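You operate a simulated robot arm through the tools that you are given. There is no shell and no other tool.

You are at the controls of a simulated robot arm. One attempt, no reset.

Task
Fit the band ring for the white top injector in the long yellow rack and clamp that injector in.
Fine: ring of its colour; the old one goes on the yellow rim tray, the letter dial to the injector's letter and colour.

Only the result counts: the job must be done as asked and must still hold three seconds after the hand-in. Knocking over, shifting, dropping, spilling or breaking anything else fails it.

Robot
A 7-joint arm with a two-finger parallel gripper, fixed in place. Base frame: the origin is on the floor under the middle of its stand, x ahead of it, y to its left, z up. Lengths are in m, angles in degrees, forces in N, time in s.
It reaches about 1.479 m from its shoulder. Its first joint turns from -166.0 to 166.0 degrees. Payload 4.4 kg.
The TCP is the grasp point between the finger pads, 0.023 m short of the fingertips. In the tool frame z runs along the fingers and y along their closing line. Largest opening 0.094 m; finger width 0.038, thickness 0.01; the body of the gripper, 0.054 by 0.096 m, starts 0.039 m behind the TCP.
Orientation is that of the tool frame in the base frame, as a unit quaternion [w, x, y, z]. With the fingers straight down and closing along the base's y, the tool's x points along the base's -x, its y along +y and its z along -z.

Tools
- The arm moves only by the tool drive_tool. Its argument "steps" is text: rows parted by semicolons, each of 7 numbers parted by spaces: the shift along the tool's x, y, z in units of 200 mm (1.0 is 200 mm), then the turn, a rotation vector about the tool's x, y, z in units of 60 degrees (1.0 is 60 degrees), then the closure in counts, from 0 (fully open) to 255 (shut). In form: dx dy dz wx wy wz gripper; .... A call has 1 to 20 rows; each row is the pose to reach, as a shift and turn from the pose commanded when the call began, along the tool's axes at that moment. A call with a number of a shift or a turn outside -1 to 1 is refused whole. A row lasts 0.2 s, in which the tool goes at most 0.05 m and 8.6 degrees; a call with a longer step from one row to the next is refused whole, and so is a gripper value outside its range. A pose out of reach is approached as far as the arm can. The call stops where the force on the tool passes 90 N (or 10 N more than at its start, if that is more) or the arm is blocked; 0.2 s more then pass. Each finger travels about 0.072 m/s and halts on what it meets, pressing with about 44 N; the grip force reading is that of the motor and also rises with nothing between the fingers. The clock runs only during rows and for 0.2 s after the last one: add rows that repeat a pose to give the fingers time. The reply holds the time, the measured pose of the TCP, the force on the tool along the base axes, the opening and the grip force, in the units named above and with some noise, with the torque about the TCP (base axes, N m) and any sound that the robot's microphone picked up.
- Cameras (640 x 400 px; columns grow to the right, rows downward): "scene" is now at [0.0022, 0.1158, 1.5089]; the picture's right is [-0.71, -0.70, 0.00], its down [-0.36, 0.37, -0.86] and it looks along [0.60, -0.61, -0.52] (base axes); focal length 335 px, centre (320, 200). "wrist" rides on the gripper at [0.086, 0.016, -0.074] in the tool frame; the picture's right is [-0.18, 0.98, 0.00], its down [-0.58, -0.11, -0.81] and it looks along [-0.79, -0.15, 0.59] (tool axes); focal length 243 px, centre (320, 200). There is no depth. A picture from a camera that has moved, and an enlarged one, comes with that camera's place and axes in the base frame and with its lens.
- capture(camera): a new picture of that camera. No time passes.
- turn_head(pan, tilt): turns the head with the scene camera to pan (to the left, within 155 degrees either way) and tilt (down, from -29 to 69), counted from straight ahead of the robot. It gives what a move gives.
- enlarge(camera, box): a new picture of the part [left, top, right, bottom] of that camera's present view, enlarged. No time passes.
- job_done(): hands the job in; it is judged then, once.

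Nothing tells you positions but the pictures and the camera data. Unless the task says otherwise, let go and move clear before handing in.

The tools are called after "Emit:" as name(argument=value, ...) on one line, values as JSON. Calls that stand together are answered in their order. drive_tool: Moves the arm, as the interface text tells. Its arguments: {"type":"object","properties":{"steps":{"type":"string"}},"required":["steps"]} The other tools are called the same way: turn_head (pan, tilt) turns the head that bears the scene camera; capture (camera) takes a picture; enlarge (camera, box) takes an enlarged picture of a part of a camera's view; job_done () hands the job in.

At the start:

```text
time: 0.0
eef_pos: [0.5942, -0.466, 1.1977]
orientation: [0.0, 0.0, 1.0, 0.0]
contact_force: [0.2, 0.1, 0.5]
wrist_torque: [0.0, 0.0, 0.0]
finger_gap: 0.0942
grip_force: 0.0
head pan, tilt (commanded): [-45.3, 31.1]
```

scene: 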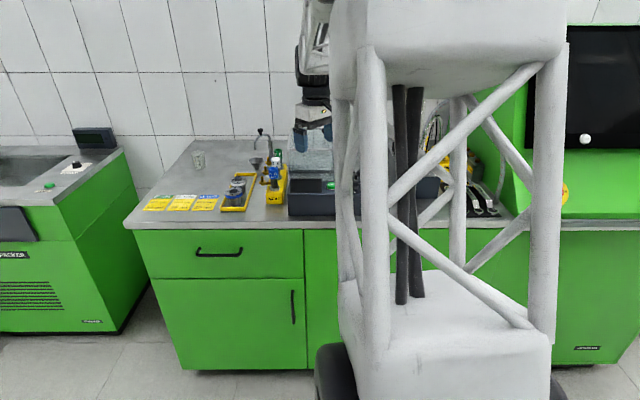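
wrist: 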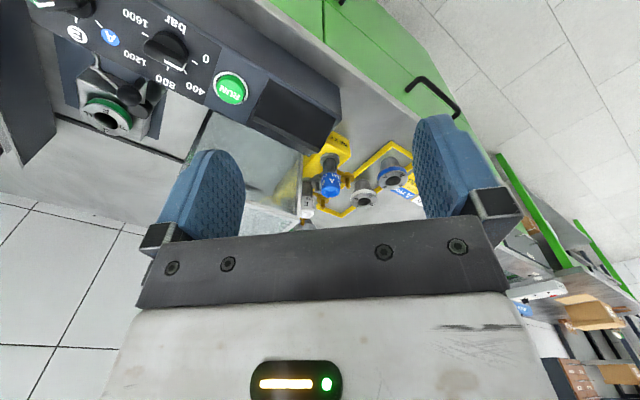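

I see a bench with a machine (bar dial, letter dial, clamp), a yellow rack with injectors and a yellow rim tray. I start by looking closer before moving anything.

Emit:
enlarge(camera="scene", box=[130, 110, 350, 240])

Emit:
enlarge(camera="wrist", box=[0, 0, 360, 220])

Emit:
enlarge(camera="wrist", box=[270, 110, 450, 240])

Emit:
enlarge(camera="scene", box=[400, 80, 580, 220])

```text
2.91 times, centred on (240, 175) of scene
camera zoom: at [0.0022, 0.1158, 1.5089], right [-0.71, -0.7, 0.0], down [-0.36, 0.37, -0.86], along [0.6, -0.61, -0.52], focal length 975 px, centre (553, 273)
```

zoom: 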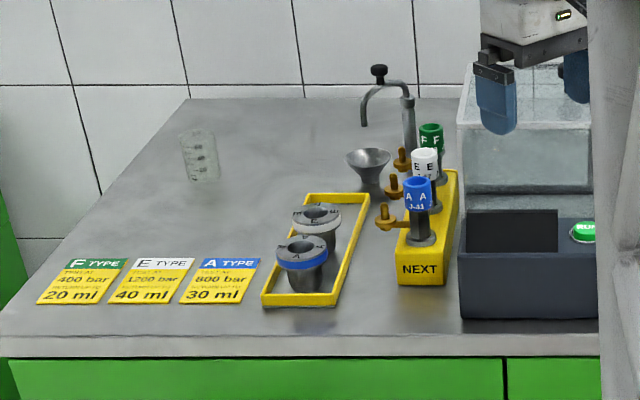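

```text
1.78 times, centred on (180, 110) of wrist
camera zoom: at [0.5075, -0.449, 1.2729], right [0.18, 0.98, 0.0], down [0.58, -0.11, 0.81], along [0.79, -0.15, -0.59], focal length 431 px, centre (569, 360)
```

zoom: 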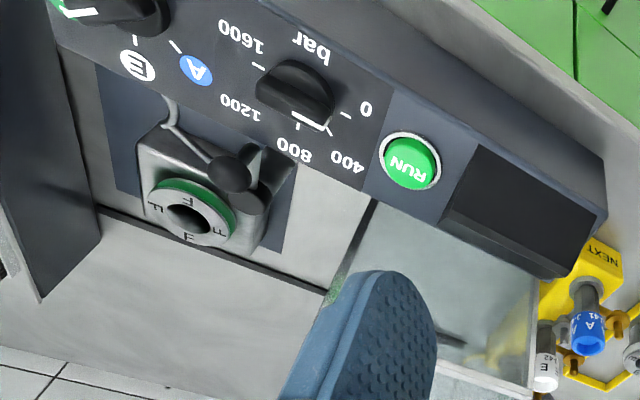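

```text
3.08 times, centred on (360, 175) of wrist
camera zoom: at [0.5075, -0.449, 1.2729], right [0.18, 0.98, 0.0], down [0.58, -0.11, 0.81], along [0.79, -0.15, -0.59], focal length 746 px, centre (197, 277)
```

zoom: 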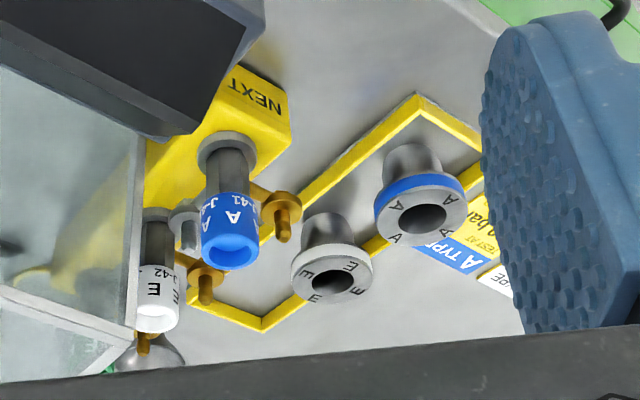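

```text
2.86 times, centred on (490, 150) of scene
camera zoom: at [0.0022, 0.1158, 1.5089], right [-0.71, -0.7, 0.0], down [-0.36, 0.37, -0.86], along [0.6, -0.61, -0.52], focal length 958 px, centre (-166, 343)
```

zoom: 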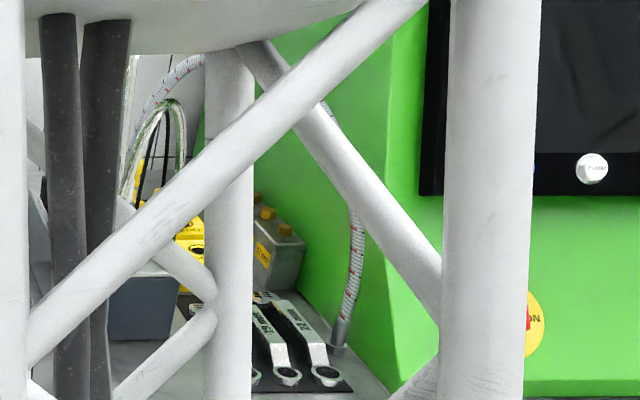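

The clamp station holds a green F ring with a lever; the tray has A (blue) and E (white) rings; the long yellow rack holds A, E, F injectors. I'll turn the head to view the machine better.

Emit:
turn_head(pan=-60, tilt=35)

Emit:
capture(camera="scene")

Emit:
turn_head(pan=-20, tilt=30)

Emit:
capture(camera="scene")

```text
time: 0.8
eef_pos: [0.5958, -0.4674, 1.1967]
orientation: [0.001, 0.0, 1.0, 0.0]
contact_force: [0.4, 0.7, 0.2]
wrist_torque: [0.01, 0.01, 0.01]
finger_gap: 0.0939
grip_force: 0.0
head pan, tilt (commanded): [-60.0, 35.0]
```

```text
taken
camera scene: at [-0.017, 0.1035, 1.5029], right [-0.87, -0.5, 0.0], down [-0.29, 0.5, -0.82], along [0.41, -0.71, -0.57], focal length 335 px, centre (320, 200)
```

scene: 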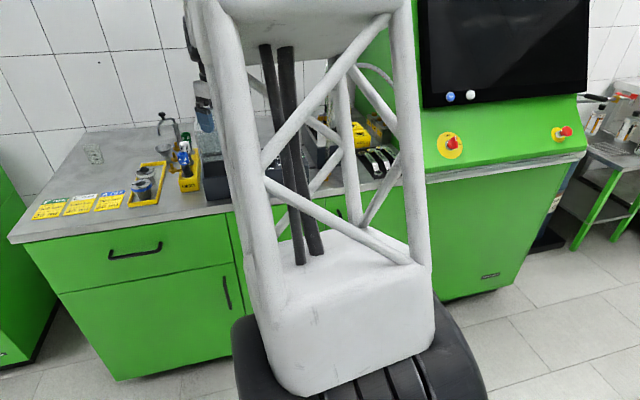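

```text
time: 1.8
eef_pos: [0.5948, -0.4662, 1.1968]
orientation: [0.0, 0.0, 1.0, 0.0]
contact_force: [-1.1, 1.0, -0.2]
wrist_torque: [-0.04, -0.03, 0.01]
finger_gap: 0.0941
grip_force: 0.1
head pan, tilt (commanded): [-20.0, 30.0]
```

```text
taken
camera scene: at [0.0239, 0.1487, 1.5107], right [-0.34, -0.94, 0.0], down [-0.47, 0.17, -0.87], along [0.81, -0.3, -0.5], focal length 335 px, centre (320, 200)
```

scene: 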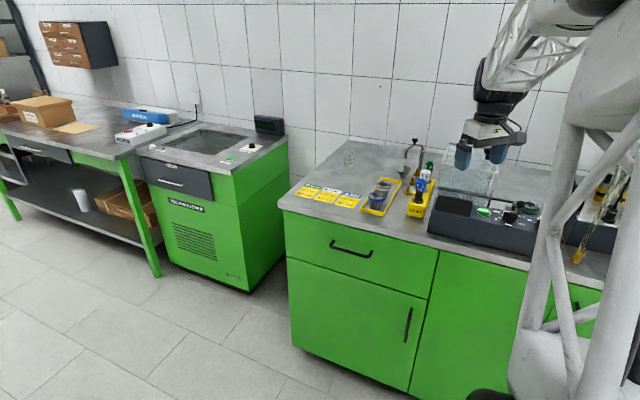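

The machine is visible at this head angle. I'll enlarge the bench area.

Emit:
enlarge(camera="scene", box=[280, 120, 440, 230])

Emit:
enlarge(camera="scene", box=[400, 140, 560, 250])

```text
3.64 times, centred on (360, 175) of scene
camera zoom: at [0.0239, 0.1487, 1.5107], right [-0.34, -0.94, 0.0], down [-0.47, 0.17, -0.87], along [0.81, -0.3, -0.5], focal length 1219 px, centre (174, 291)
```

zoom: 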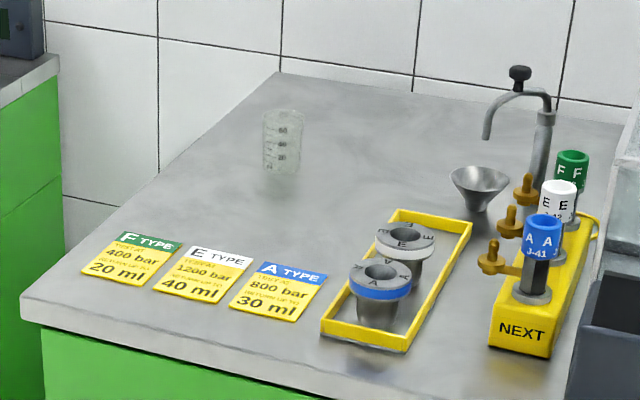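

```text
3.64 times, centred on (480, 195) of scene
camera zoom: at [0.0239, 0.1487, 1.5107], right [-0.34, -0.94, 0.0], down [-0.47, 0.17, -0.87], along [0.81, -0.3, -0.5], focal length 1219 px, centre (-262, 218)
```

zoom: 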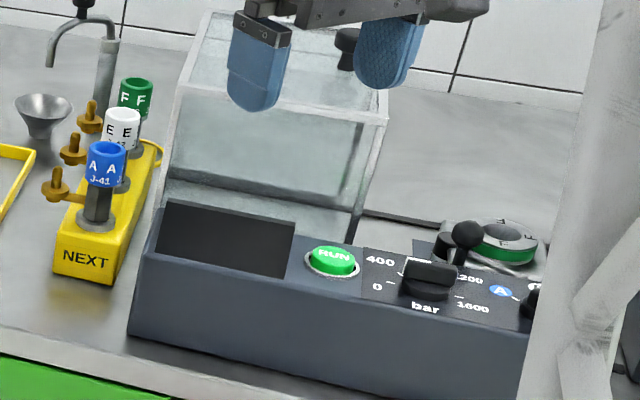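

The bench runs about 45° to the base frame; I place the F ring in the clamp near (0.69,-0.86,0.92), E ring near (0.954,-0.434,0.95), the E injector top near (0.870,-0.540,1.03). I turn the tool to line up with the bench and look at the clamp with the wrist camera.

Emit:
drive_tool(steps="0.05 -0.136 0.072 0 0 0.125 0; 0.10 -0.272 0.143 0 0 0.25 0; 0.15 -0.408 0.215 0 0 0.375 0; 0.20 -0.543 0.287 0 0 0.5 0; 0.25 -0.679 0.358 0 0 0.625 0; 0.30 -0.815 0.43 0 0 0.75 0; 0.30 -0.815 0.43 0 0 0.75 0")

Emit:
capture(camera="wrist")

Emit:
capture(camera="scene")

```text
time: 3.4
eef_pos: [0.5349, -0.6287, 1.1145]
orientation: [0.0, 0.383, 0.924, 0.001]
contact_force: [-0.9, 0.3, -0.1]
wrist_torque: [0.01, 0.01, 0.01]
finger_gap: 0.0939
grip_force: 0.0
head pan, tilt (commanded): [-20.0, 30.0]
```

```text
taken
camera wrist: at [0.4852, -0.5532, 1.1894], right [0.83, 0.56, 0.0], down [0.33, -0.49, 0.81], along [0.45, -0.67, -0.59], focal length 243 px, centre (320, 200)
```

wrist: 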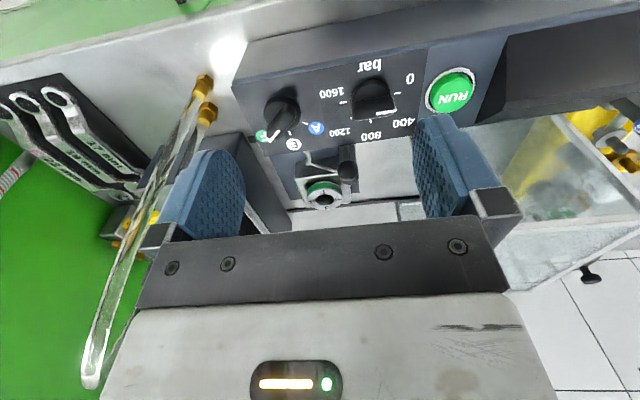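

```text
taken
camera scene: at [0.0239, 0.1488, 1.5107], right [-0.34, -0.94, 0.0], down [-0.47, 0.17, -0.87], along [0.81, -0.3, -0.5], focal length 335 px, centre (320, 200)
```

scene: 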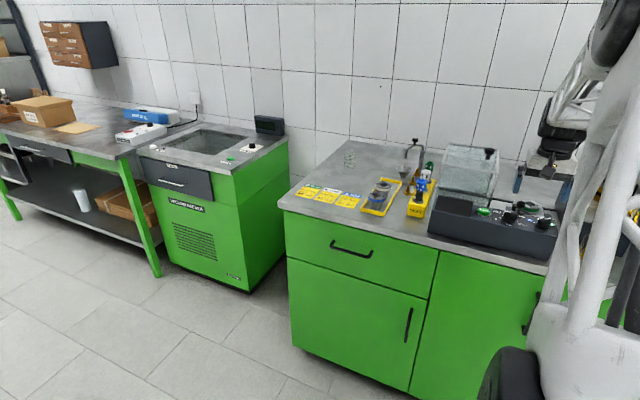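

Now the clamp and letter dial show in the wrist view (upside down). I enlarge them.

Emit:
enlarge(camera="wrist", box=[240, 70, 420, 220])

Emit:
enlarge(camera="scene", box=[430, 130, 570, 250])

Emit:
enlarge(camera="scene", box=[350, 130, 450, 220])

```text
2.67 times, centred on (330, 145) of wrist
camera zoom: at [0.4852, -0.5532, 1.1894], right [0.83, 0.56, 0.0], down [0.33, -0.49, 0.81], along [0.45, -0.67, -0.59], focal length 647 px, centre (293, 347)
```

zoom: 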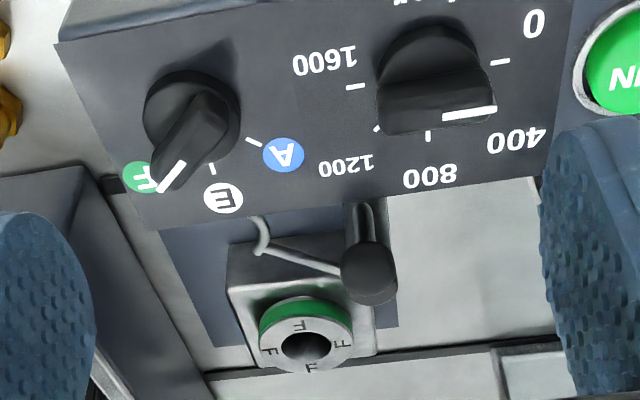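

```text
3.33 times, centred on (500, 190) of scene
camera zoom: at [0.0239, 0.1488, 1.5107], right [-0.34, -0.94, 0.0], down [-0.47, 0.17, -0.87], along [0.81, -0.3, -0.5], focal length 1118 px, centre (-280, 233)
```

zoom: 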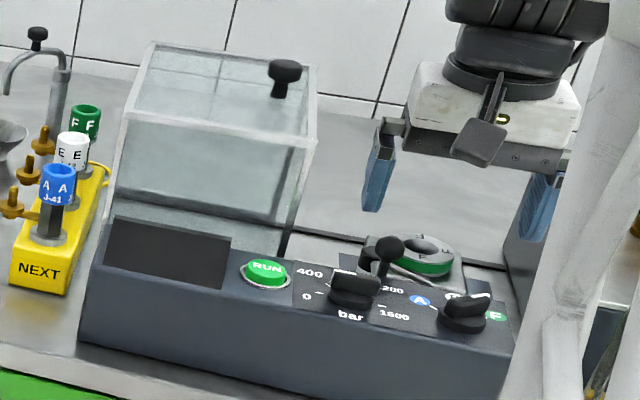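

```text
4.44 times, centred on (400, 175) of scene
camera zoom: at [0.0239, 0.1488, 1.5107], right [-0.34, -0.94, 0.0], down [-0.47, 0.17, -0.87], along [0.81, -0.3, -0.5], focal length 1490 px, centre (-36, 311)
```

zoom: 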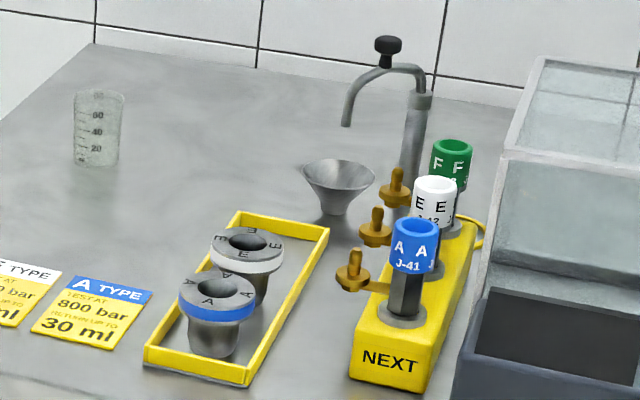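

I see letter dial pointing at F now, and the F ring held in the clamp with a ball-ended lever. I need a closer look at the lever from both cameras.

Emit:
enlarge(camera="scene", box=[500, 190, 580, 240])

Emit:
enlarge(camera="wrist", box=[285, 120, 375, 220])

Emit:
enlarge(camera="wrist", box=[0, 40, 240, 300])

```text
8.00 times, centred on (540, 215) of scene
camera zoom: at [0.0239, 0.1488, 1.5107], right [-0.34, -0.94, 0.0], down [-0.47, 0.17, -0.87], along [0.81, -0.3, -0.5], focal length 2682 px, centre (-1440, 80)
```

zoom: 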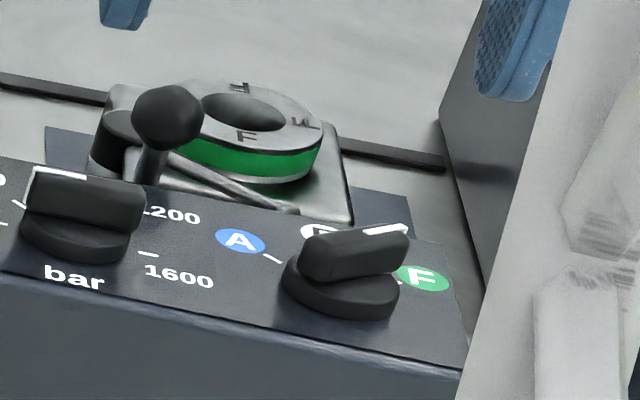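

```text
4.00 times, centred on (330, 170) of wrist
camera zoom: at [0.4852, -0.5532, 1.1894], right [0.83, 0.56, 0.0], down [0.33, -0.49, 0.81], along [0.45, -0.67, -0.59], focal length 970 px, centre (280, 320)
```

zoom: 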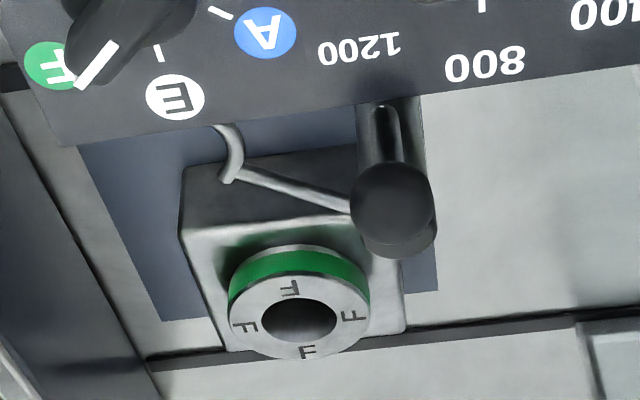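

```text
1.54 times, centred on (120, 170) of wrist
camera zoom: at [0.4852, -0.5532, 1.1894], right [0.83, 0.56, 0.0], down [0.33, -0.49, 0.81], along [0.45, -0.67, -0.59], focal length 373 px, centre (628, 246)
```

zoom: 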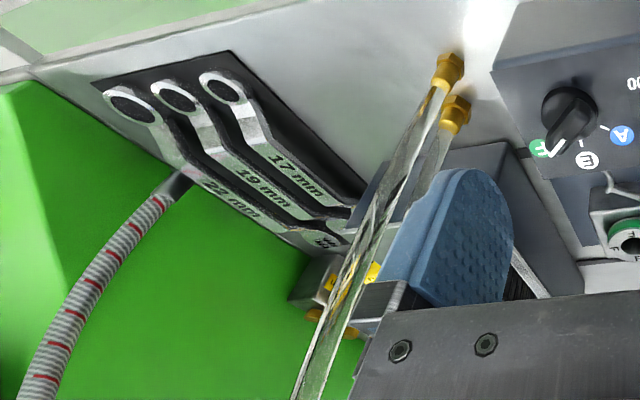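

I want to check the clear tube near the right finger (image left) before moving closer.

Emit:
enlarge(camera="wrist", box=[70, 140, 270, 290])

Emit:
turn_head(pan=-90, tilt=30)

Emit:
capture(camera="scene")

Emit:
turn_head(pan=-40, tilt=25)

Emit:
capture(camera="scene")

```text
2.67 times, centred on (170, 215) of wrist
camera zoom: at [0.4852, -0.5532, 1.1894], right [0.83, 0.56, 0.0], down [0.33, -0.49, 0.81], along [0.45, -0.67, -0.59], focal length 647 px, centre (720, 160)
```

zoom: 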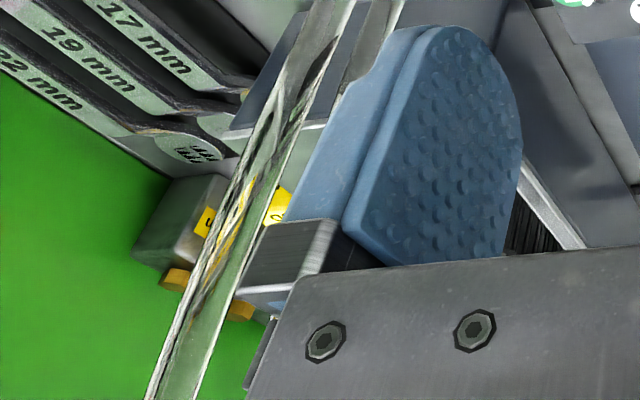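

```text
time: 4.8
eef_pos: [0.5369, -0.6275, 1.1144]
orientation: [0.001, 0.383, 0.924, 0.0]
contact_force: [-0.3, 0.5, -0.6]
wrist_torque: [-0.04, 0.0, -0.01]
finger_gap: 0.094
grip_force: 0.1
head pan, tilt (commanded): [-90.0, 30.0]
```

```text
taken
camera scene: at [-0.061, 0.0893, 1.5107], right [-1.0, 0.0, 0.0], down [0.0, 0.5, -0.87], along [0.0, -0.87, -0.5], focal length 335 px, centre (320, 200)
```

scene: 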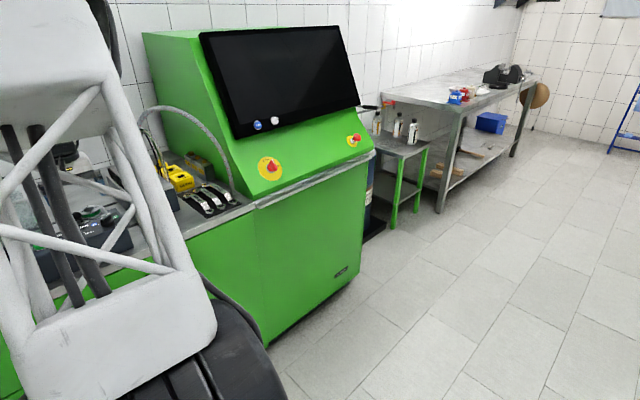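

```text
time: 6.0
eef_pos: [0.5362, -0.6275, 1.1127]
orientation: [0.0, 0.382, 0.924, 0.0]
contact_force: [0.4, -0.1, -0.7]
wrist_torque: [-0.02, -0.03, 0.02]
finger_gap: 0.0941
grip_force: 0.1
head pan, tilt (commanded): [-40.0, 25.0]
```

```text
taken
camera scene: at [0.0094, 0.1205, 1.5186], right [-0.64, -0.77, 0.0], down [-0.32, 0.27, -0.91], along [0.69, -0.58, -0.42], focal length 335 px, centre (320, 200)
```

scene: 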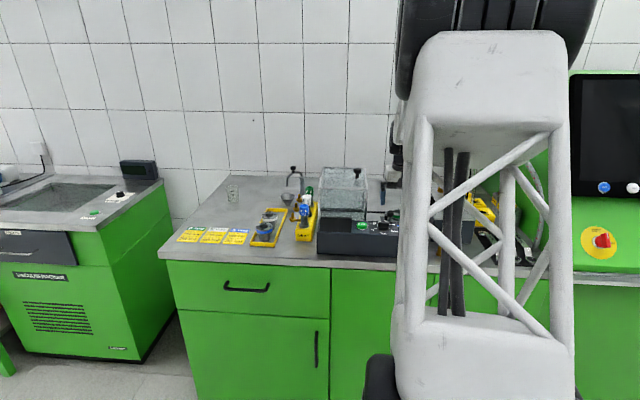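

The tubes to the right rise at about v=-0.2 (bench frame), clear of the gripper. I'll tilt the tool 30° back and move above the clamp for a steeper camera view, staying high.

Emit:
drive_tool(steps="-0.164 -0.01 0.01 0 0.0833 0 0; -0.328 -0.02 0.02 0 0.1667 0 0; -0.492 -0.03 0.03 0 0.25 0 0; -0.656 -0.04 0.04 0 0.333 0 0; -0.82 -0.05 0.05 0 0.4167 0 0; -0.95 -0.06 0.06 0 0.5 0 0; -0.95 -0.06 0.06 0 0.5 0 0")

Emit:
capture(camera="wrist")

Emit:
enlarge(camera="wrist", box=[230, 80, 430, 240])

```text
time: 7.6
eef_pos: [0.6624, -0.7715, 1.0996]
orientation: [-0.24, 0.37, 0.892, 0.099]
contact_force: [0.7, 0.7, -0.5]
wrist_torque: [0.01, -0.05, -0.01]
finger_gap: 0.094
grip_force: 0.1
head pan, tilt (commanded): [-40.0, 25.0]
```

```text
taken
camera wrist: at [0.6472, -0.7328, 1.208], right [0.81, 0.58, -0.09], down [0.56, -0.72, 0.41], along [0.17, -0.38, -0.91], focal length 243 px, centre (320, 200)
```

wrist: 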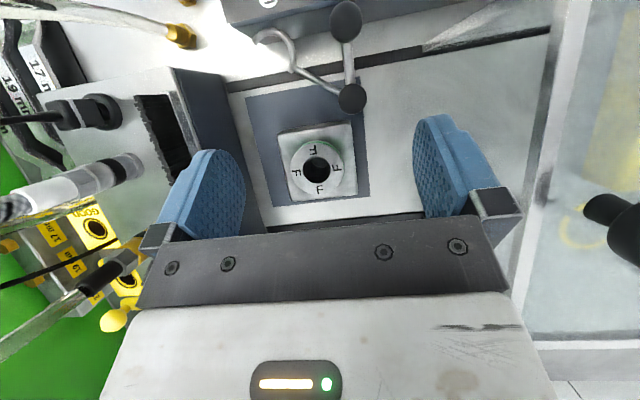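

```text
2.50 times, centred on (330, 160) of wrist
camera zoom: at [0.6472, -0.7328, 1.208], right [0.81, 0.58, -0.09], down [0.56, -0.72, 0.41], along [0.17, -0.38, -0.91], focal length 606 px, centre (295, 300)
```

zoom: 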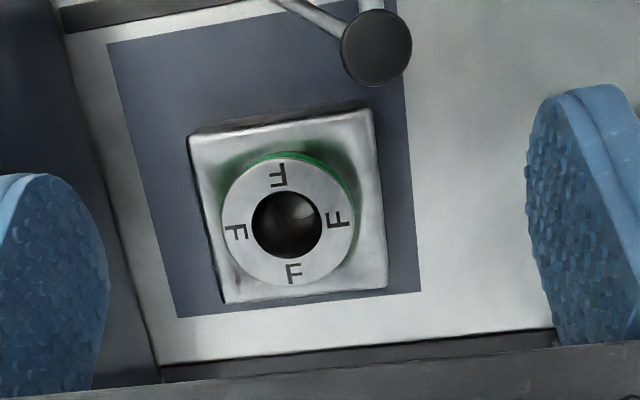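

The clamp has a vertical pivot post with a handle ball (front) and a C-shaped fork that is currently swung away toward the front; turning the handle CCW by about 90° should bring the fork over the ring. Let me zoom in on the fork and the neighbours.

Emit:
enlarge(camera="wrist", box=[230, 0, 390, 120])

Emit:
enlarge(camera="wrist", box=[0, 0, 250, 240])

Emit:
enlarge(camera="wrist", box=[400, 80, 640, 360])

```text
3.33 times, centred on (310, 60) of wrist
camera zoom: at [0.6472, -0.7328, 1.208], right [0.81, 0.58, -0.09], down [0.56, -0.72, 0.41], along [0.17, -0.38, -0.91], focal length 809 px, centre (353, 667)
```

zoom: 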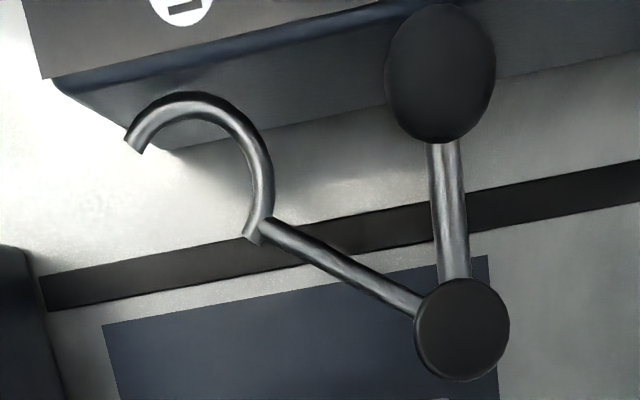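

```text
1.67 times, centred on (125, 120) of wrist
camera zoom: at [0.6472, -0.7328, 1.208], right [0.81, 0.58, -0.09], down [0.56, -0.72, 0.41], along [0.17, -0.38, -0.91], focal length 404 px, centre (645, 333)
```

zoom: 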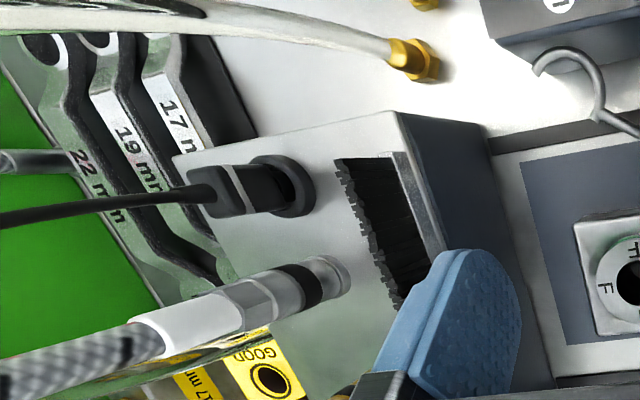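

```text
1.43 times, centred on (520, 220) of wrist
camera zoom: at [0.6472, -0.7328, 1.208], right [0.81, 0.58, -0.09], down [0.56, -0.72, 0.41], along [0.17, -0.38, -0.91], focal length 347 px, centre (34, 171)
```

zoom: 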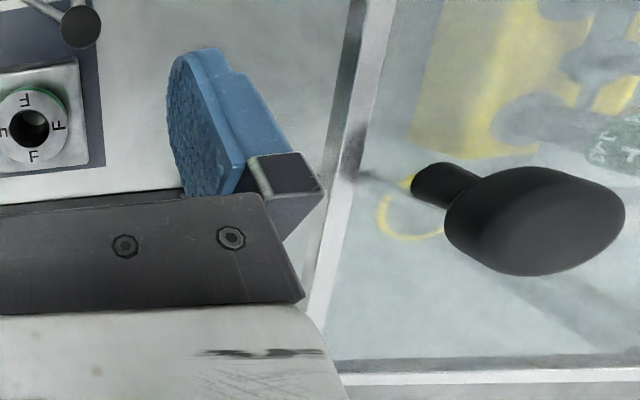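

The fork is a C that opens in its swing direction, so it will embrace the injector body above the ring. Next I go straight-down over the F ring, yawed 20° so the camera stays clear of the handle ball, and check alignment.

Emit:
drive_tool(steps="-0.03 -0.022 -0.0175 0.0174 -0.099 -0.065 0; -0.06 -0.044 -0.035 0.0348 -0.198 -0.13 0; -0.09 -0.066 -0.0525 0.0522 -0.297 -0.195 0; -0.12 -0.088 -0.07 0.0696 -0.396 -0.26 0; -0.1515 -0.11 -0.0875 0.087 -0.495 -0.325 0; -0.1515 -0.11 -0.0875 0.087 -0.495 -0.325 0")

Emit:
capture(camera="wrist")

Emit:
turn_head(pan=-30, tilt=35)

Emit:
capture(camera="scene")

```text
time: 9.0
eef_pos: [0.6707, -0.814, 1.1005]
orientation: [0.001, 0.217, 0.976, 0.0]
contact_force: [-0.8, 0.4, 0.7]
wrist_torque: [-0.02, -0.01, 0.0]
finger_gap: 0.0941
grip_force: 0.0
head pan, tilt (commanded): [-40.0, 25.0]
```

```text
taken
camera wrist: at [0.5982, -0.7615, 1.1752], right [0.58, 0.81, 0.0], down [0.48, -0.34, 0.81], along [0.66, -0.47, -0.59], focal length 243 px, centre (320, 200)
```

wrist: 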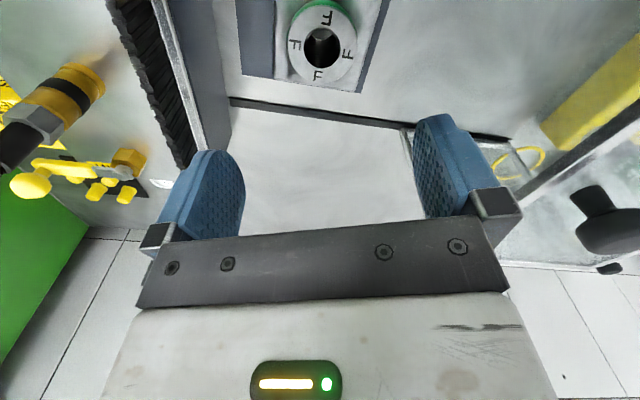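

```text
time: 9.8
eef_pos: [0.671, -0.8133, 1.0998]
orientation: [-0.001, 0.216, 0.976, 0.0]
contact_force: [0.5, 0.4, 0.1]
wrist_torque: [-0.03, 0.0, 0.01]
finger_gap: 0.094
grip_force: 0.1
head pan, tilt (commanded): [-30.0, 35.0]
```

```text
taken
camera scene: at [0.0152, 0.1357, 1.5029], right [-0.5, -0.87, 0.0], down [-0.5, 0.29, -0.82], along [0.71, -0.41, -0.57], focal length 335 px, centre (320, 200)
```

scene: 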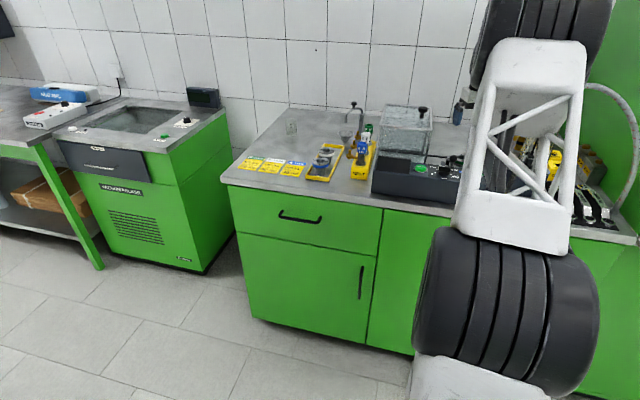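

The ring hole reads about (0.670,-0.812), within 2 mm of the TCP. I descend so the fingertips straddle the flange, not yet closing, and check.

Emit:
drive_tool(steps="0.0075 0.005 0.15 0 0 0 0; 0.0075 0.005 0.3 0 0 0 0; 0.0075 0.005 0.42 0 0 0 0; 0.0075 0.005 0.52 0 0 0 0; 0.0075 0.005 0.60 0 0 0 0; 0.0075 0.005 0.64 0 0 0 0; 0.0075 0.005 0.66 0 0 0 0; 0.0075 0.005 0.66 0 0 0 0")

Emit:
capture(camera="wrist")

Emit:
turn_head(pan=-20, tilt=30)

Emit:
enlarge(camera="scene", box=[460, 150, 580, 240])

```text
time: 11.6
eef_pos: [0.6702, -0.8106, 0.9674]
orientation: [0.0, 0.216, 0.976, 0.001]
contact_force: [-1.0, 0.4, 0.3]
wrist_torque: [0.01, 0.0, 0.02]
finger_gap: 0.094
grip_force: 0.0
head pan, tilt (commanded): [-30.0, 35.0]
```

```text
taken
camera wrist: at [0.5972, -0.7578, 1.0429], right [0.58, 0.81, 0.0], down [0.48, -0.34, 0.81], along [0.66, -0.47, -0.59], focal length 243 px, centre (320, 200)
```

wrist: 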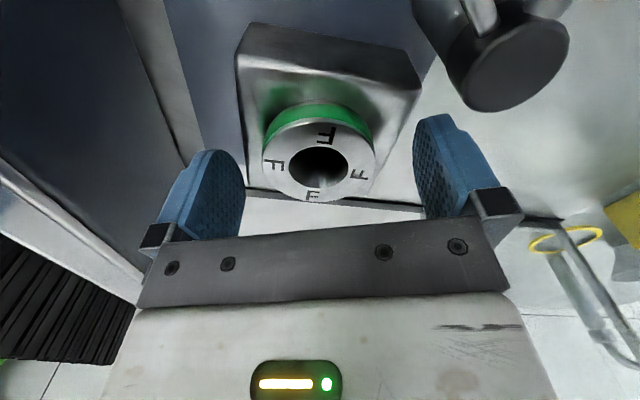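

```text
time: 12.3
eef_pos: [0.6698, -0.8116, 0.9682]
orientation: [0.0, 0.216, 0.976, 0.0]
contact_force: [0.2, -0.1, -1.7]
wrist_torque: [0.0, 0.01, 0.04]
finger_gap: 0.094
grip_force: 0.0
head pan, tilt (commanded): [-20.0, 30.0]
```

```text
4.44 times, centred on (520, 195) of scene
camera zoom: at [0.0239, 0.1488, 1.5106], right [-0.34, -0.94, 0.0], down [-0.47, 0.17, -0.87], along [0.81, -0.3, -0.5], focal length 1490 px, centre (-569, 222)
```

zoom: 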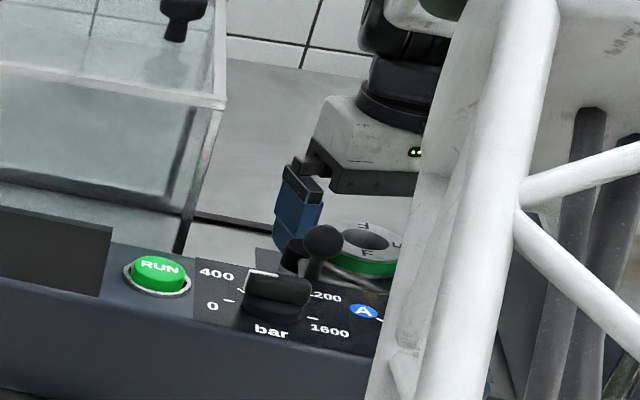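

The ring sits centred between the fingers with tips just above the block top. I close on the flange now.

Emit:
drive_tool(steps="0 0 -0.005 0 0 0 100; 0 0 -0.005 0 0 0 180; 0 0 -0.005 0 0 0 255; 0 0 -0.005 0 0 0 255; 0 0 -0.005 0 0 0 255; 0 0 -0.005 0 0 0 255")

Emit:
capture(camera="wrist")

```text
time: 13.7
eef_pos: [0.6696, -0.8101, 0.9691]
orientation: [0.0, 0.217, 0.976, 0.0]
contact_force: [-1.3, 0.5, 2.7]
wrist_torque: [0.05, -0.12, 0.03]
finger_gap: 0.0536
grip_force: 44.1
head pan, tilt (commanded): [-20.0, 30.0]
```

```text
taken
camera wrist: at [0.597, -0.7578, 1.044], right [0.58, 0.81, 0.0], down [0.48, -0.34, 0.81], along [0.66, -0.47, -0.59], focal length 243 px, centre (320, 200)
```

wrist: 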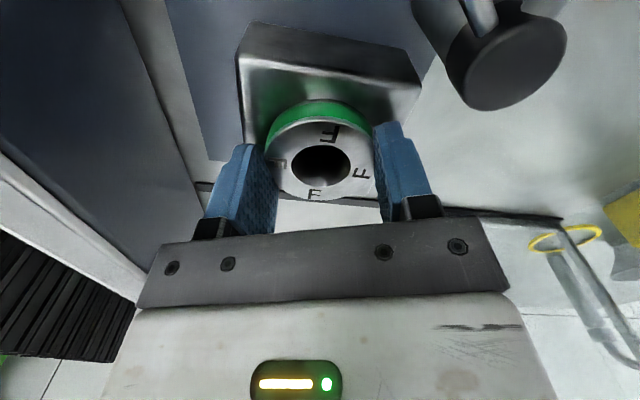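

Gripped (gap 53.6 mm). I lift gently 6 cm and check.

Emit:
drive_tool(steps="0 0 -0.03 0 0 0 255; 0 0 -0.08 0 0 0 255; 0 0 -0.14 0 0 0 255; 0 0 -0.2 0 0 0 255; 0 0 -0.3 0 0 0 255; 0 0 -0.3 0 0 0 255")

Emit:
capture(camera="wrist")

Emit:
enlarge(camera="scene", box=[460, 130, 580, 240])

```text
time: 15.1
eef_pos: [0.6681, -0.8102, 1.0285]
orientation: [0.0, 0.217, 0.976, -0.001]
contact_force: [-0.3, -0.4, -1.6]
wrist_torque: [0.01, 0.01, 0.04]
finger_gap: 0.0534
grip_force: 43.9
head pan, tilt (commanded): [-20.0, 30.0]
```

```text
taken
camera wrist: at [0.5957, -0.758, 1.1041], right [0.58, 0.81, 0.0], down [0.48, -0.34, 0.81], along [0.66, -0.47, -0.59], focal length 243 px, centre (320, 200)
```

wrist: 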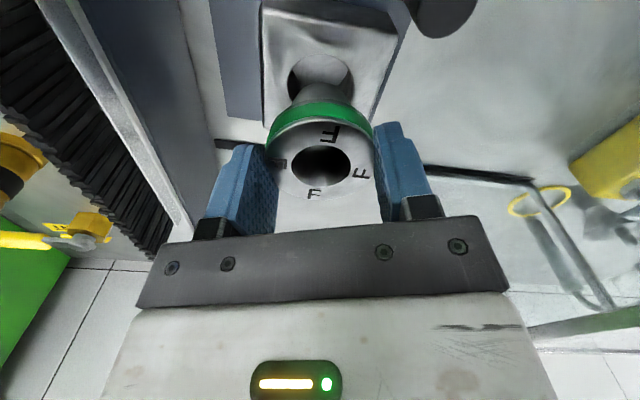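

```text
3.64 times, centred on (520, 185) of scene
camera zoom: at [0.0239, 0.1488, 1.5107], right [-0.34, -0.94, 0.0], down [-0.47, 0.17, -0.87], along [0.81, -0.3, -0.5], focal length 1219 px, centre (-407, 254)
```

zoom: 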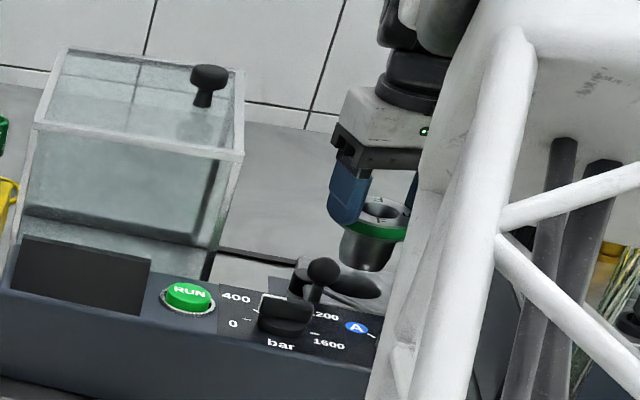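

The F ring is out of the block. I lift high to clear the hood knob (about 1.125 m) and turn the tool back in line with the bench.

Emit:
drive_tool(steps="0 0 -0.2 0 0 0 255; 0 0 -0.4 0 0 0 255; 0 0 -0.6 0 0 0.083 255; 0 0 -0.8 0 0 0.167 255; 0 0 -1.0 0 0 0.25 255; 0 0 -1.0 0 0 0.333 255; 0 0 -1.0 0 0 0.333 255")

Emit:
capture(camera="wrist")

Emit:
capture(camera="scene")

```text
time: 16.7
eef_pos: [0.6716, -0.8092, 1.2292]
orientation: [0.0, 0.384, 0.923, 0.0]
contact_force: [-0.1, -0.1, -2.2]
wrist_torque: [0.02, -0.03, -0.01]
finger_gap: 0.0534
grip_force: 43.6
head pan, tilt (commanded): [-20.0, 30.0]
```

```text
taken
camera wrist: at [0.621, -0.7345, 1.3051], right [0.83, 0.56, 0.0], down [0.33, -0.49, 0.81], along [0.45, -0.67, -0.59], focal length 243 px, centre (320, 200)
```

wrist: 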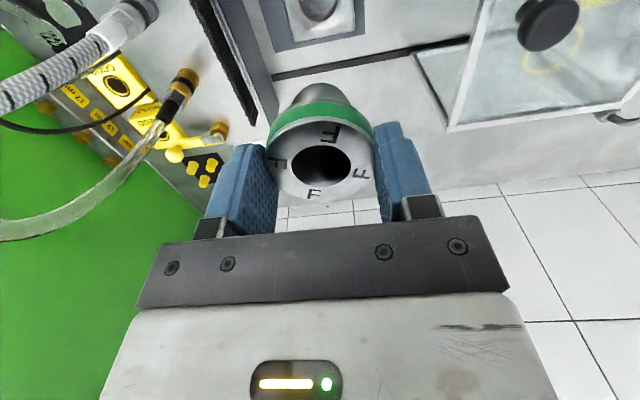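

```text
taken
camera scene: at [0.0239, 0.1488, 1.5107], right [-0.34, -0.94, 0.0], down [-0.47, 0.17, -0.87], along [0.81, -0.3, -0.5], focal length 335 px, centre (320, 200)
```

scene: 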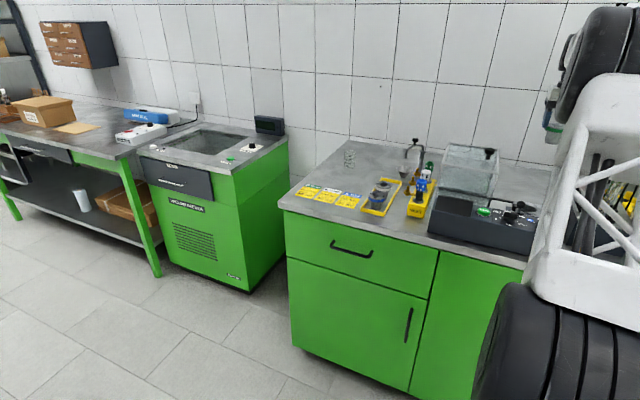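

Now I move left at this height toward the tray.

Emit:
drive_tool(steps="0.04 0.2 0 0 0 0 255; 0.08 0.4 0 0 0 0 255; 0.12 0.6 0 0 0 0 255; 0.16 0.8 0 0 0 0 255; 0.2 1.0 0 0 0 0 255; 0.2 1.0 0 0 0 0 255")

Emit:
drive_tool(steps="0.04 0.2 0 0 0 0 255; 0.08 0.4 0 0 0 0 255; 0.12 0.6 0 0 0 0 255; 0.16 0.8 0 0 0 0 255; 0.2 1.0 0 0 0 0 255; 0.23 1.0 0 0 0 0 255; 0.23 1.0 0 0 0 0 255")

Emit:
capture(camera="wrist")

Emit:
capture(camera="scene")

```text
time: 18.1
eef_pos: [0.7842, -0.6418, 1.2305]
orientation: [0.0, 0.382, 0.924, 0.0]
contact_force: [-0.5, 0.2, -2.4]
wrist_torque: [0.01, 0.02, 0.0]
finger_gap: 0.053
grip_force: 44.1
head pan, tilt (commanded): [-20.0, 30.0]
```

```text
time: 19.7
eef_pos: [0.8909, -0.4669, 1.2289]
orientation: [0.0, 0.382, 0.924, -0.001]
contact_force: [-0.1, -0.5, -2.3]
wrist_torque: [0.03, 0.01, 0.0]
finger_gap: 0.0537
grip_force: 44.3
head pan, tilt (commanded): [-20.0, 30.0]
```

```text
taken
camera wrist: at [0.84, -0.3922, 1.3031], right [0.83, 0.56, 0.0], down [0.33, -0.49, 0.81], along [0.46, -0.67, -0.59], focal length 243 px, centre (320, 200)
```

wrist: 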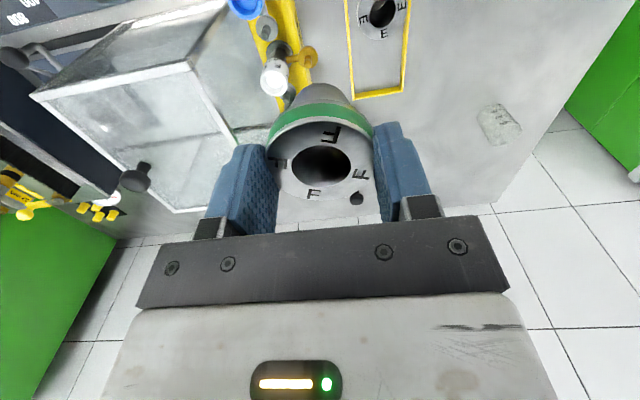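

```text
taken
camera scene: at [0.0239, 0.1488, 1.5107], right [-0.34, -0.94, 0.0], down [-0.47, 0.17, -0.87], along [0.81, -0.3, -0.5], focal length 335 px, centre (320, 200)
```

scene: 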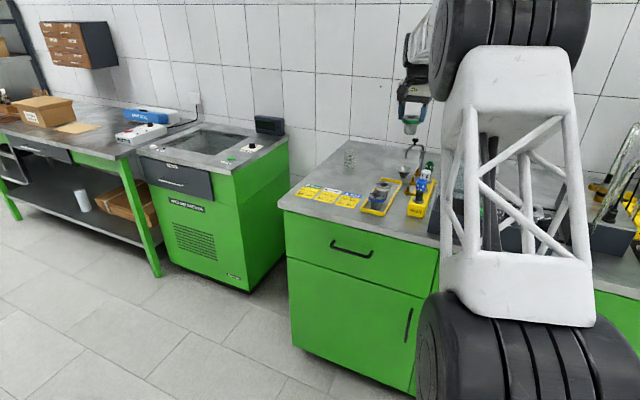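

I can see the tray's back part and E ring at the top of the picture. I shift a bit left and back for a fuller look.

Emit:
drive_tool(steps="0.15 0.15 0 0 0 0 255; 0.3 0.3 0 0 0 0 255; 0.4 0.45 0 0 0 0 255; 0.4 0.45 0 0 0 0 255")

Emit:
capture(camera="wrist")

Emit:
enlarge(camera="wrist", box=[200, 0, 440, 150])

```text
time: 20.7
eef_pos: [0.9001, -0.3458, 1.2292]
orientation: [0.0, 0.383, 0.924, 0.0]
contact_force: [-0.2, 0.1, -2.0]
wrist_torque: [0.0, 0.04, 0.0]
finger_gap: 0.0534
grip_force: 44.1
head pan, tilt (commanded): [-20.0, 30.0]
```

```text
taken
camera wrist: at [0.849, -0.2721, 1.305], right [0.83, 0.56, 0.0], down [0.33, -0.49, 0.81], along [0.46, -0.67, -0.59], focal length 243 px, centre (320, 200)
```

wrist: 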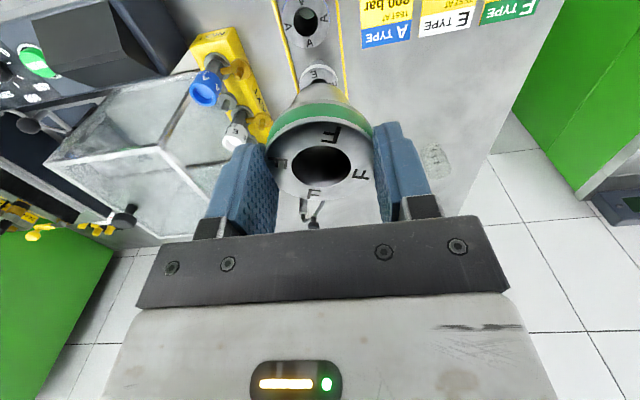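

```text
2.67 times, centred on (320, 75) of wrist
camera zoom: at [0.849, -0.2721, 1.305], right [0.83, 0.56, 0.0], down [0.33, -0.49, 0.81], along [0.46, -0.67, -0.59], focal length 647 px, centre (320, 533)
```

zoom: 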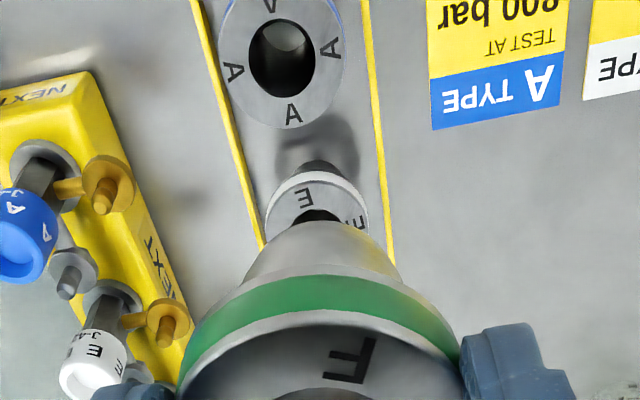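

The tray's back third (u≈1.068, v≈0.37) is free behind the E ring; the funnel and tap stand just behind the tray. I move over the free slot at height, then look.

Emit:
drive_tool(steps="-0.2 -0.02 0 0 0 0 255; -0.4 -0.045 0 0 0 0 255; -0.6 -0.07 0 0 0 0 255; -0.8 -0.09 0 0 0 0 255; -0.935 -0.107 0 0 0 0 255; -0.935 -0.107 0 0 0 0 255")

Emit:
capture(camera="wrist")

Emit:
enlarge(camera="scene", box=[340, 60, 460, 220])

```text
time: 22.1
eef_pos: [1.0165, -0.4946, 1.2305]
orientation: [0.0, 0.383, 0.924, 0.0]
contact_force: [0.1, 0.1, -2.2]
wrist_torque: [-0.02, 0.02, 0.0]
finger_gap: 0.0534
grip_force: 44.0
head pan, tilt (commanded): [-20.0, 30.0]
```

```text
taken
camera wrist: at [0.9654, -0.4209, 1.3048], right [0.83, 0.56, 0.0], down [0.33, -0.49, 0.81], along [0.45, -0.67, -0.59], focal length 243 px, centre (320, 200)
```

wrist: 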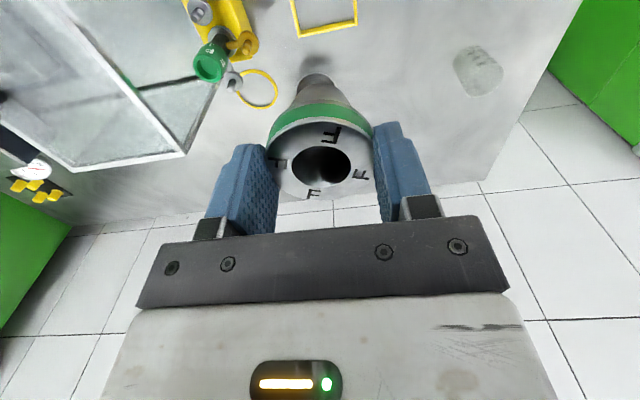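

```text
2.50 times, centred on (400, 140) of scene
camera zoom: at [0.024, 0.1487, 1.5107], right [-0.34, -0.94, 0.0], down [-0.47, 0.17, -0.87], along [0.81, -0.3, -0.5], focal length 838 px, centre (120, 350)
```

zoom: 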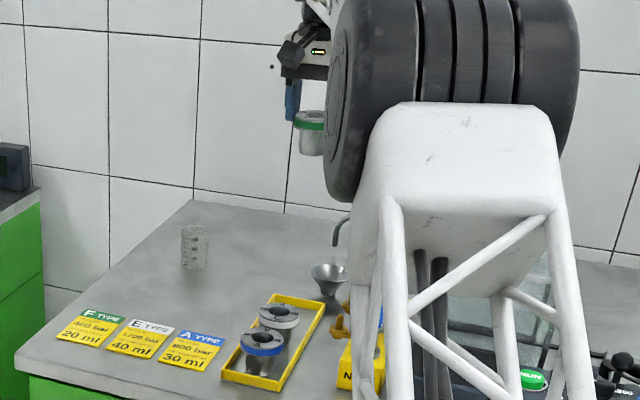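

The slot looks clear below. I descend part-way and check the tap/funnel clearance.

Emit:
drive_tool(steps="0 0 0.2 0 0 0 255; 0 0 0.4 0 0 0 255; 0 0 0.6 0 0 0 255; 0 0 0.75 0 0 0 255; 0 0 0.75 0 0 0 255")

Emit:
capture(camera="wrist")

Emit:
enlarge(camera="scene", box=[350, 110, 450, 220])

```text
time: 23.3
eef_pos: [1.0159, -0.4952, 1.078]
orientation: [0.0, 0.382, 0.924, 0.0]
contact_force: [-1.0, 0.0, -2.1]
wrist_torque: [0.01, -0.02, 0.02]
finger_gap: 0.053
grip_force: 43.5
head pan, tilt (commanded): [-20.0, 30.0]
```

```text
taken
camera wrist: at [0.9653, -0.4204, 1.1539], right [0.83, 0.56, 0.0], down [0.33, -0.49, 0.81], along [0.46, -0.67, -0.59], focal length 243 px, centre (320, 200)
```

wrist: 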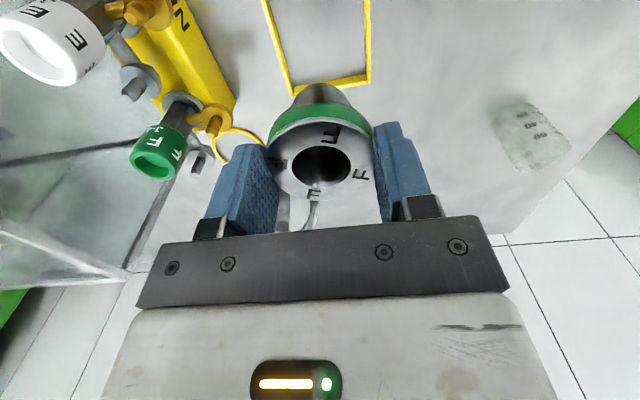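

```text
3.64 times, centred on (400, 165) of scene
camera zoom: at [0.0239, 0.1488, 1.5107], right [-0.34, -0.94, 0.0], down [-0.47, 0.17, -0.87], along [0.81, -0.3, -0.5], focal length 1219 px, centre (29, 327)
```

zoom: 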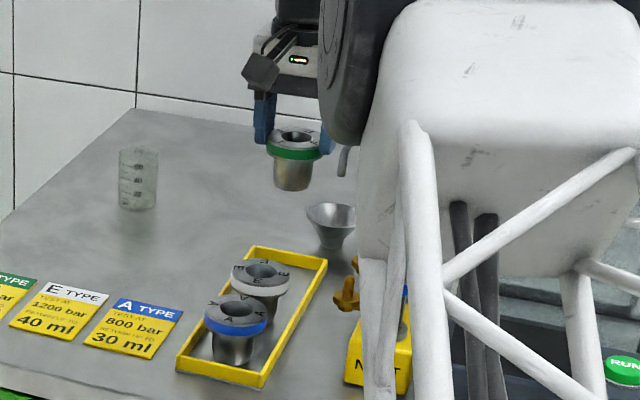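

The tap triangulates to u≈1.20, well behind. I continue down to just above the expected contact height.

Emit:
drive_tool(steps="0 0 0.15 0 0 0 255; 0 0 0.3 0 0 0 255; 0 0 0.4 0 0 0 255; 0 0 0.44 0 0 0 255; 0 0 0.46 0 0 0 255; 0 0 0.46 0 0 0 255")

Emit:
capture(camera="wrist")

Emit:
enlarge(camera="scene", box=[350, 140, 430, 220])

```text
time: 24.7
eef_pos: [1.0167, -0.4941, 0.9866]
orientation: [0.0, 0.382, 0.924, -0.001]
contact_force: [-0.3, -0.3, -0.8]
wrist_torque: [0.01, 0.01, 0.0]
finger_gap: 0.0533
grip_force: 44.4
head pan, tilt (commanded): [-20.0, 30.0]
```

```text
taken
camera wrist: at [0.9656, -0.4196, 1.0616], right [0.83, 0.56, 0.0], down [0.33, -0.49, 0.81], along [0.46, -0.67, -0.59], focal length 243 px, centre (320, 200)
```

wrist: 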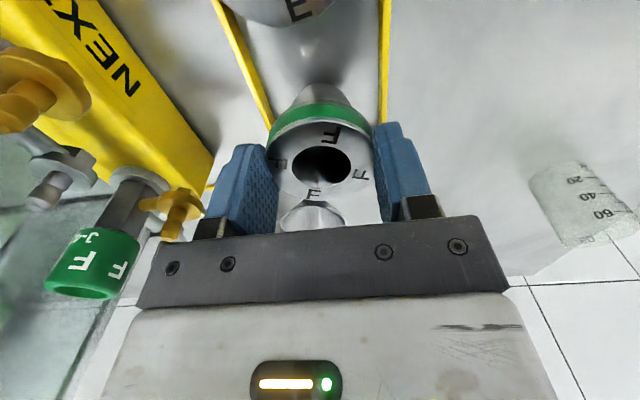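

```text
5.00 times, centred on (390, 180) of scene
camera zoom: at [0.0239, 0.1488, 1.5107], right [-0.34, -0.94, 0.0], down [-0.47, 0.17, -0.87], along [0.81, -0.3, -0.5], focal length 1676 px, centre (-30, 300)
```

zoom: 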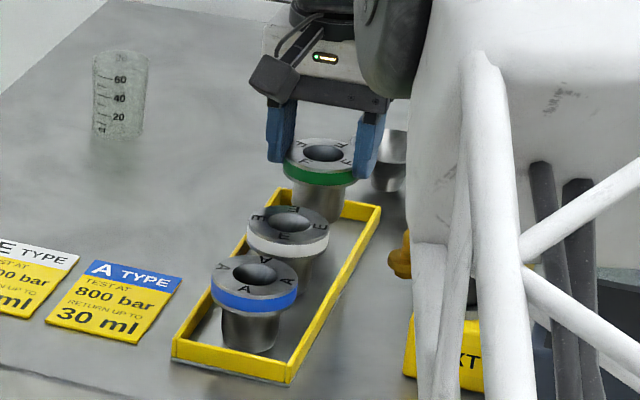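

F ring hovers over the free slot inside the yellow rim. I lower in small steps watching the force.

Emit:
drive_tool(steps="0 0 0.02 0 0 0 255; 0 0 0.04 0 0 0 255; 0 0 0.055 0 0 0 255; 0 0 0.055 0 0 0 255")

Emit:
enlarge(camera="scene", box=[360, 150, 420, 210])

```text
time: 25.7
eef_pos: [1.015, -0.4952, 0.9751]
orientation: [0.0, 0.383, 0.924, 0.0]
contact_force: [-0.2, 0.2, -1.7]
wrist_torque: [0.0, 0.02, -0.04]
finger_gap: 0.0533
grip_force: 44.0
head pan, tilt (commanded): [-20.0, 30.0]
```

```text
6.67 times, centred on (390, 180) of scene
camera zoom: at [0.0239, 0.1488, 1.5107], right [-0.34, -0.94, 0.0], down [-0.47, 0.17, -0.87], along [0.81, -0.3, -0.5], focal length 2235 px, centre (-147, 333)
```

zoom: 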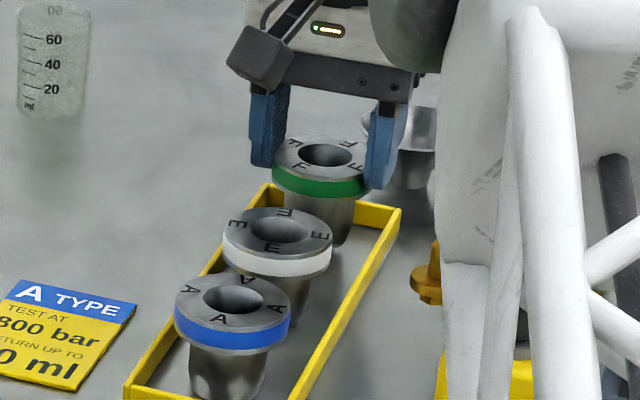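

Nearly down; continuing in smaller steps.

Emit:
drive_tool(steps="0 0 0.01 0 0 0 255; 0 0 0.02 0 0 0 255; 0 0 0.02 0 0 0 255")

Emit:
drive_tool(steps="0 0 0.01 0 0 0 255; 0 0 0.015 0 0 0 255; 0 0 0.015 0 0 0 255")

```text
time: 26.5
eef_pos: [1.0156, -0.4951, 0.9716]
orientation: [0.0, 0.382, 0.924, 0.0]
contact_force: [-0.1, -0.3, -2.3]
wrist_torque: [-0.03, -0.02, 0.01]
finger_gap: 0.0535
grip_force: 44.1
head pan, tilt (commanded): [-20.0, 30.0]
```

```text
time: 27.3
eef_pos: [1.0169, -0.4954, 0.9679]
orientation: [0.0, 0.383, 0.924, 0.0]
contact_force: [0.4, 0.3, -0.7]
wrist_torque: [-0.01, 0.03, -0.02]
finger_gap: 0.0531
grip_force: 44.5
head pan, tilt (commanded): [-20.0, 30.0]
```

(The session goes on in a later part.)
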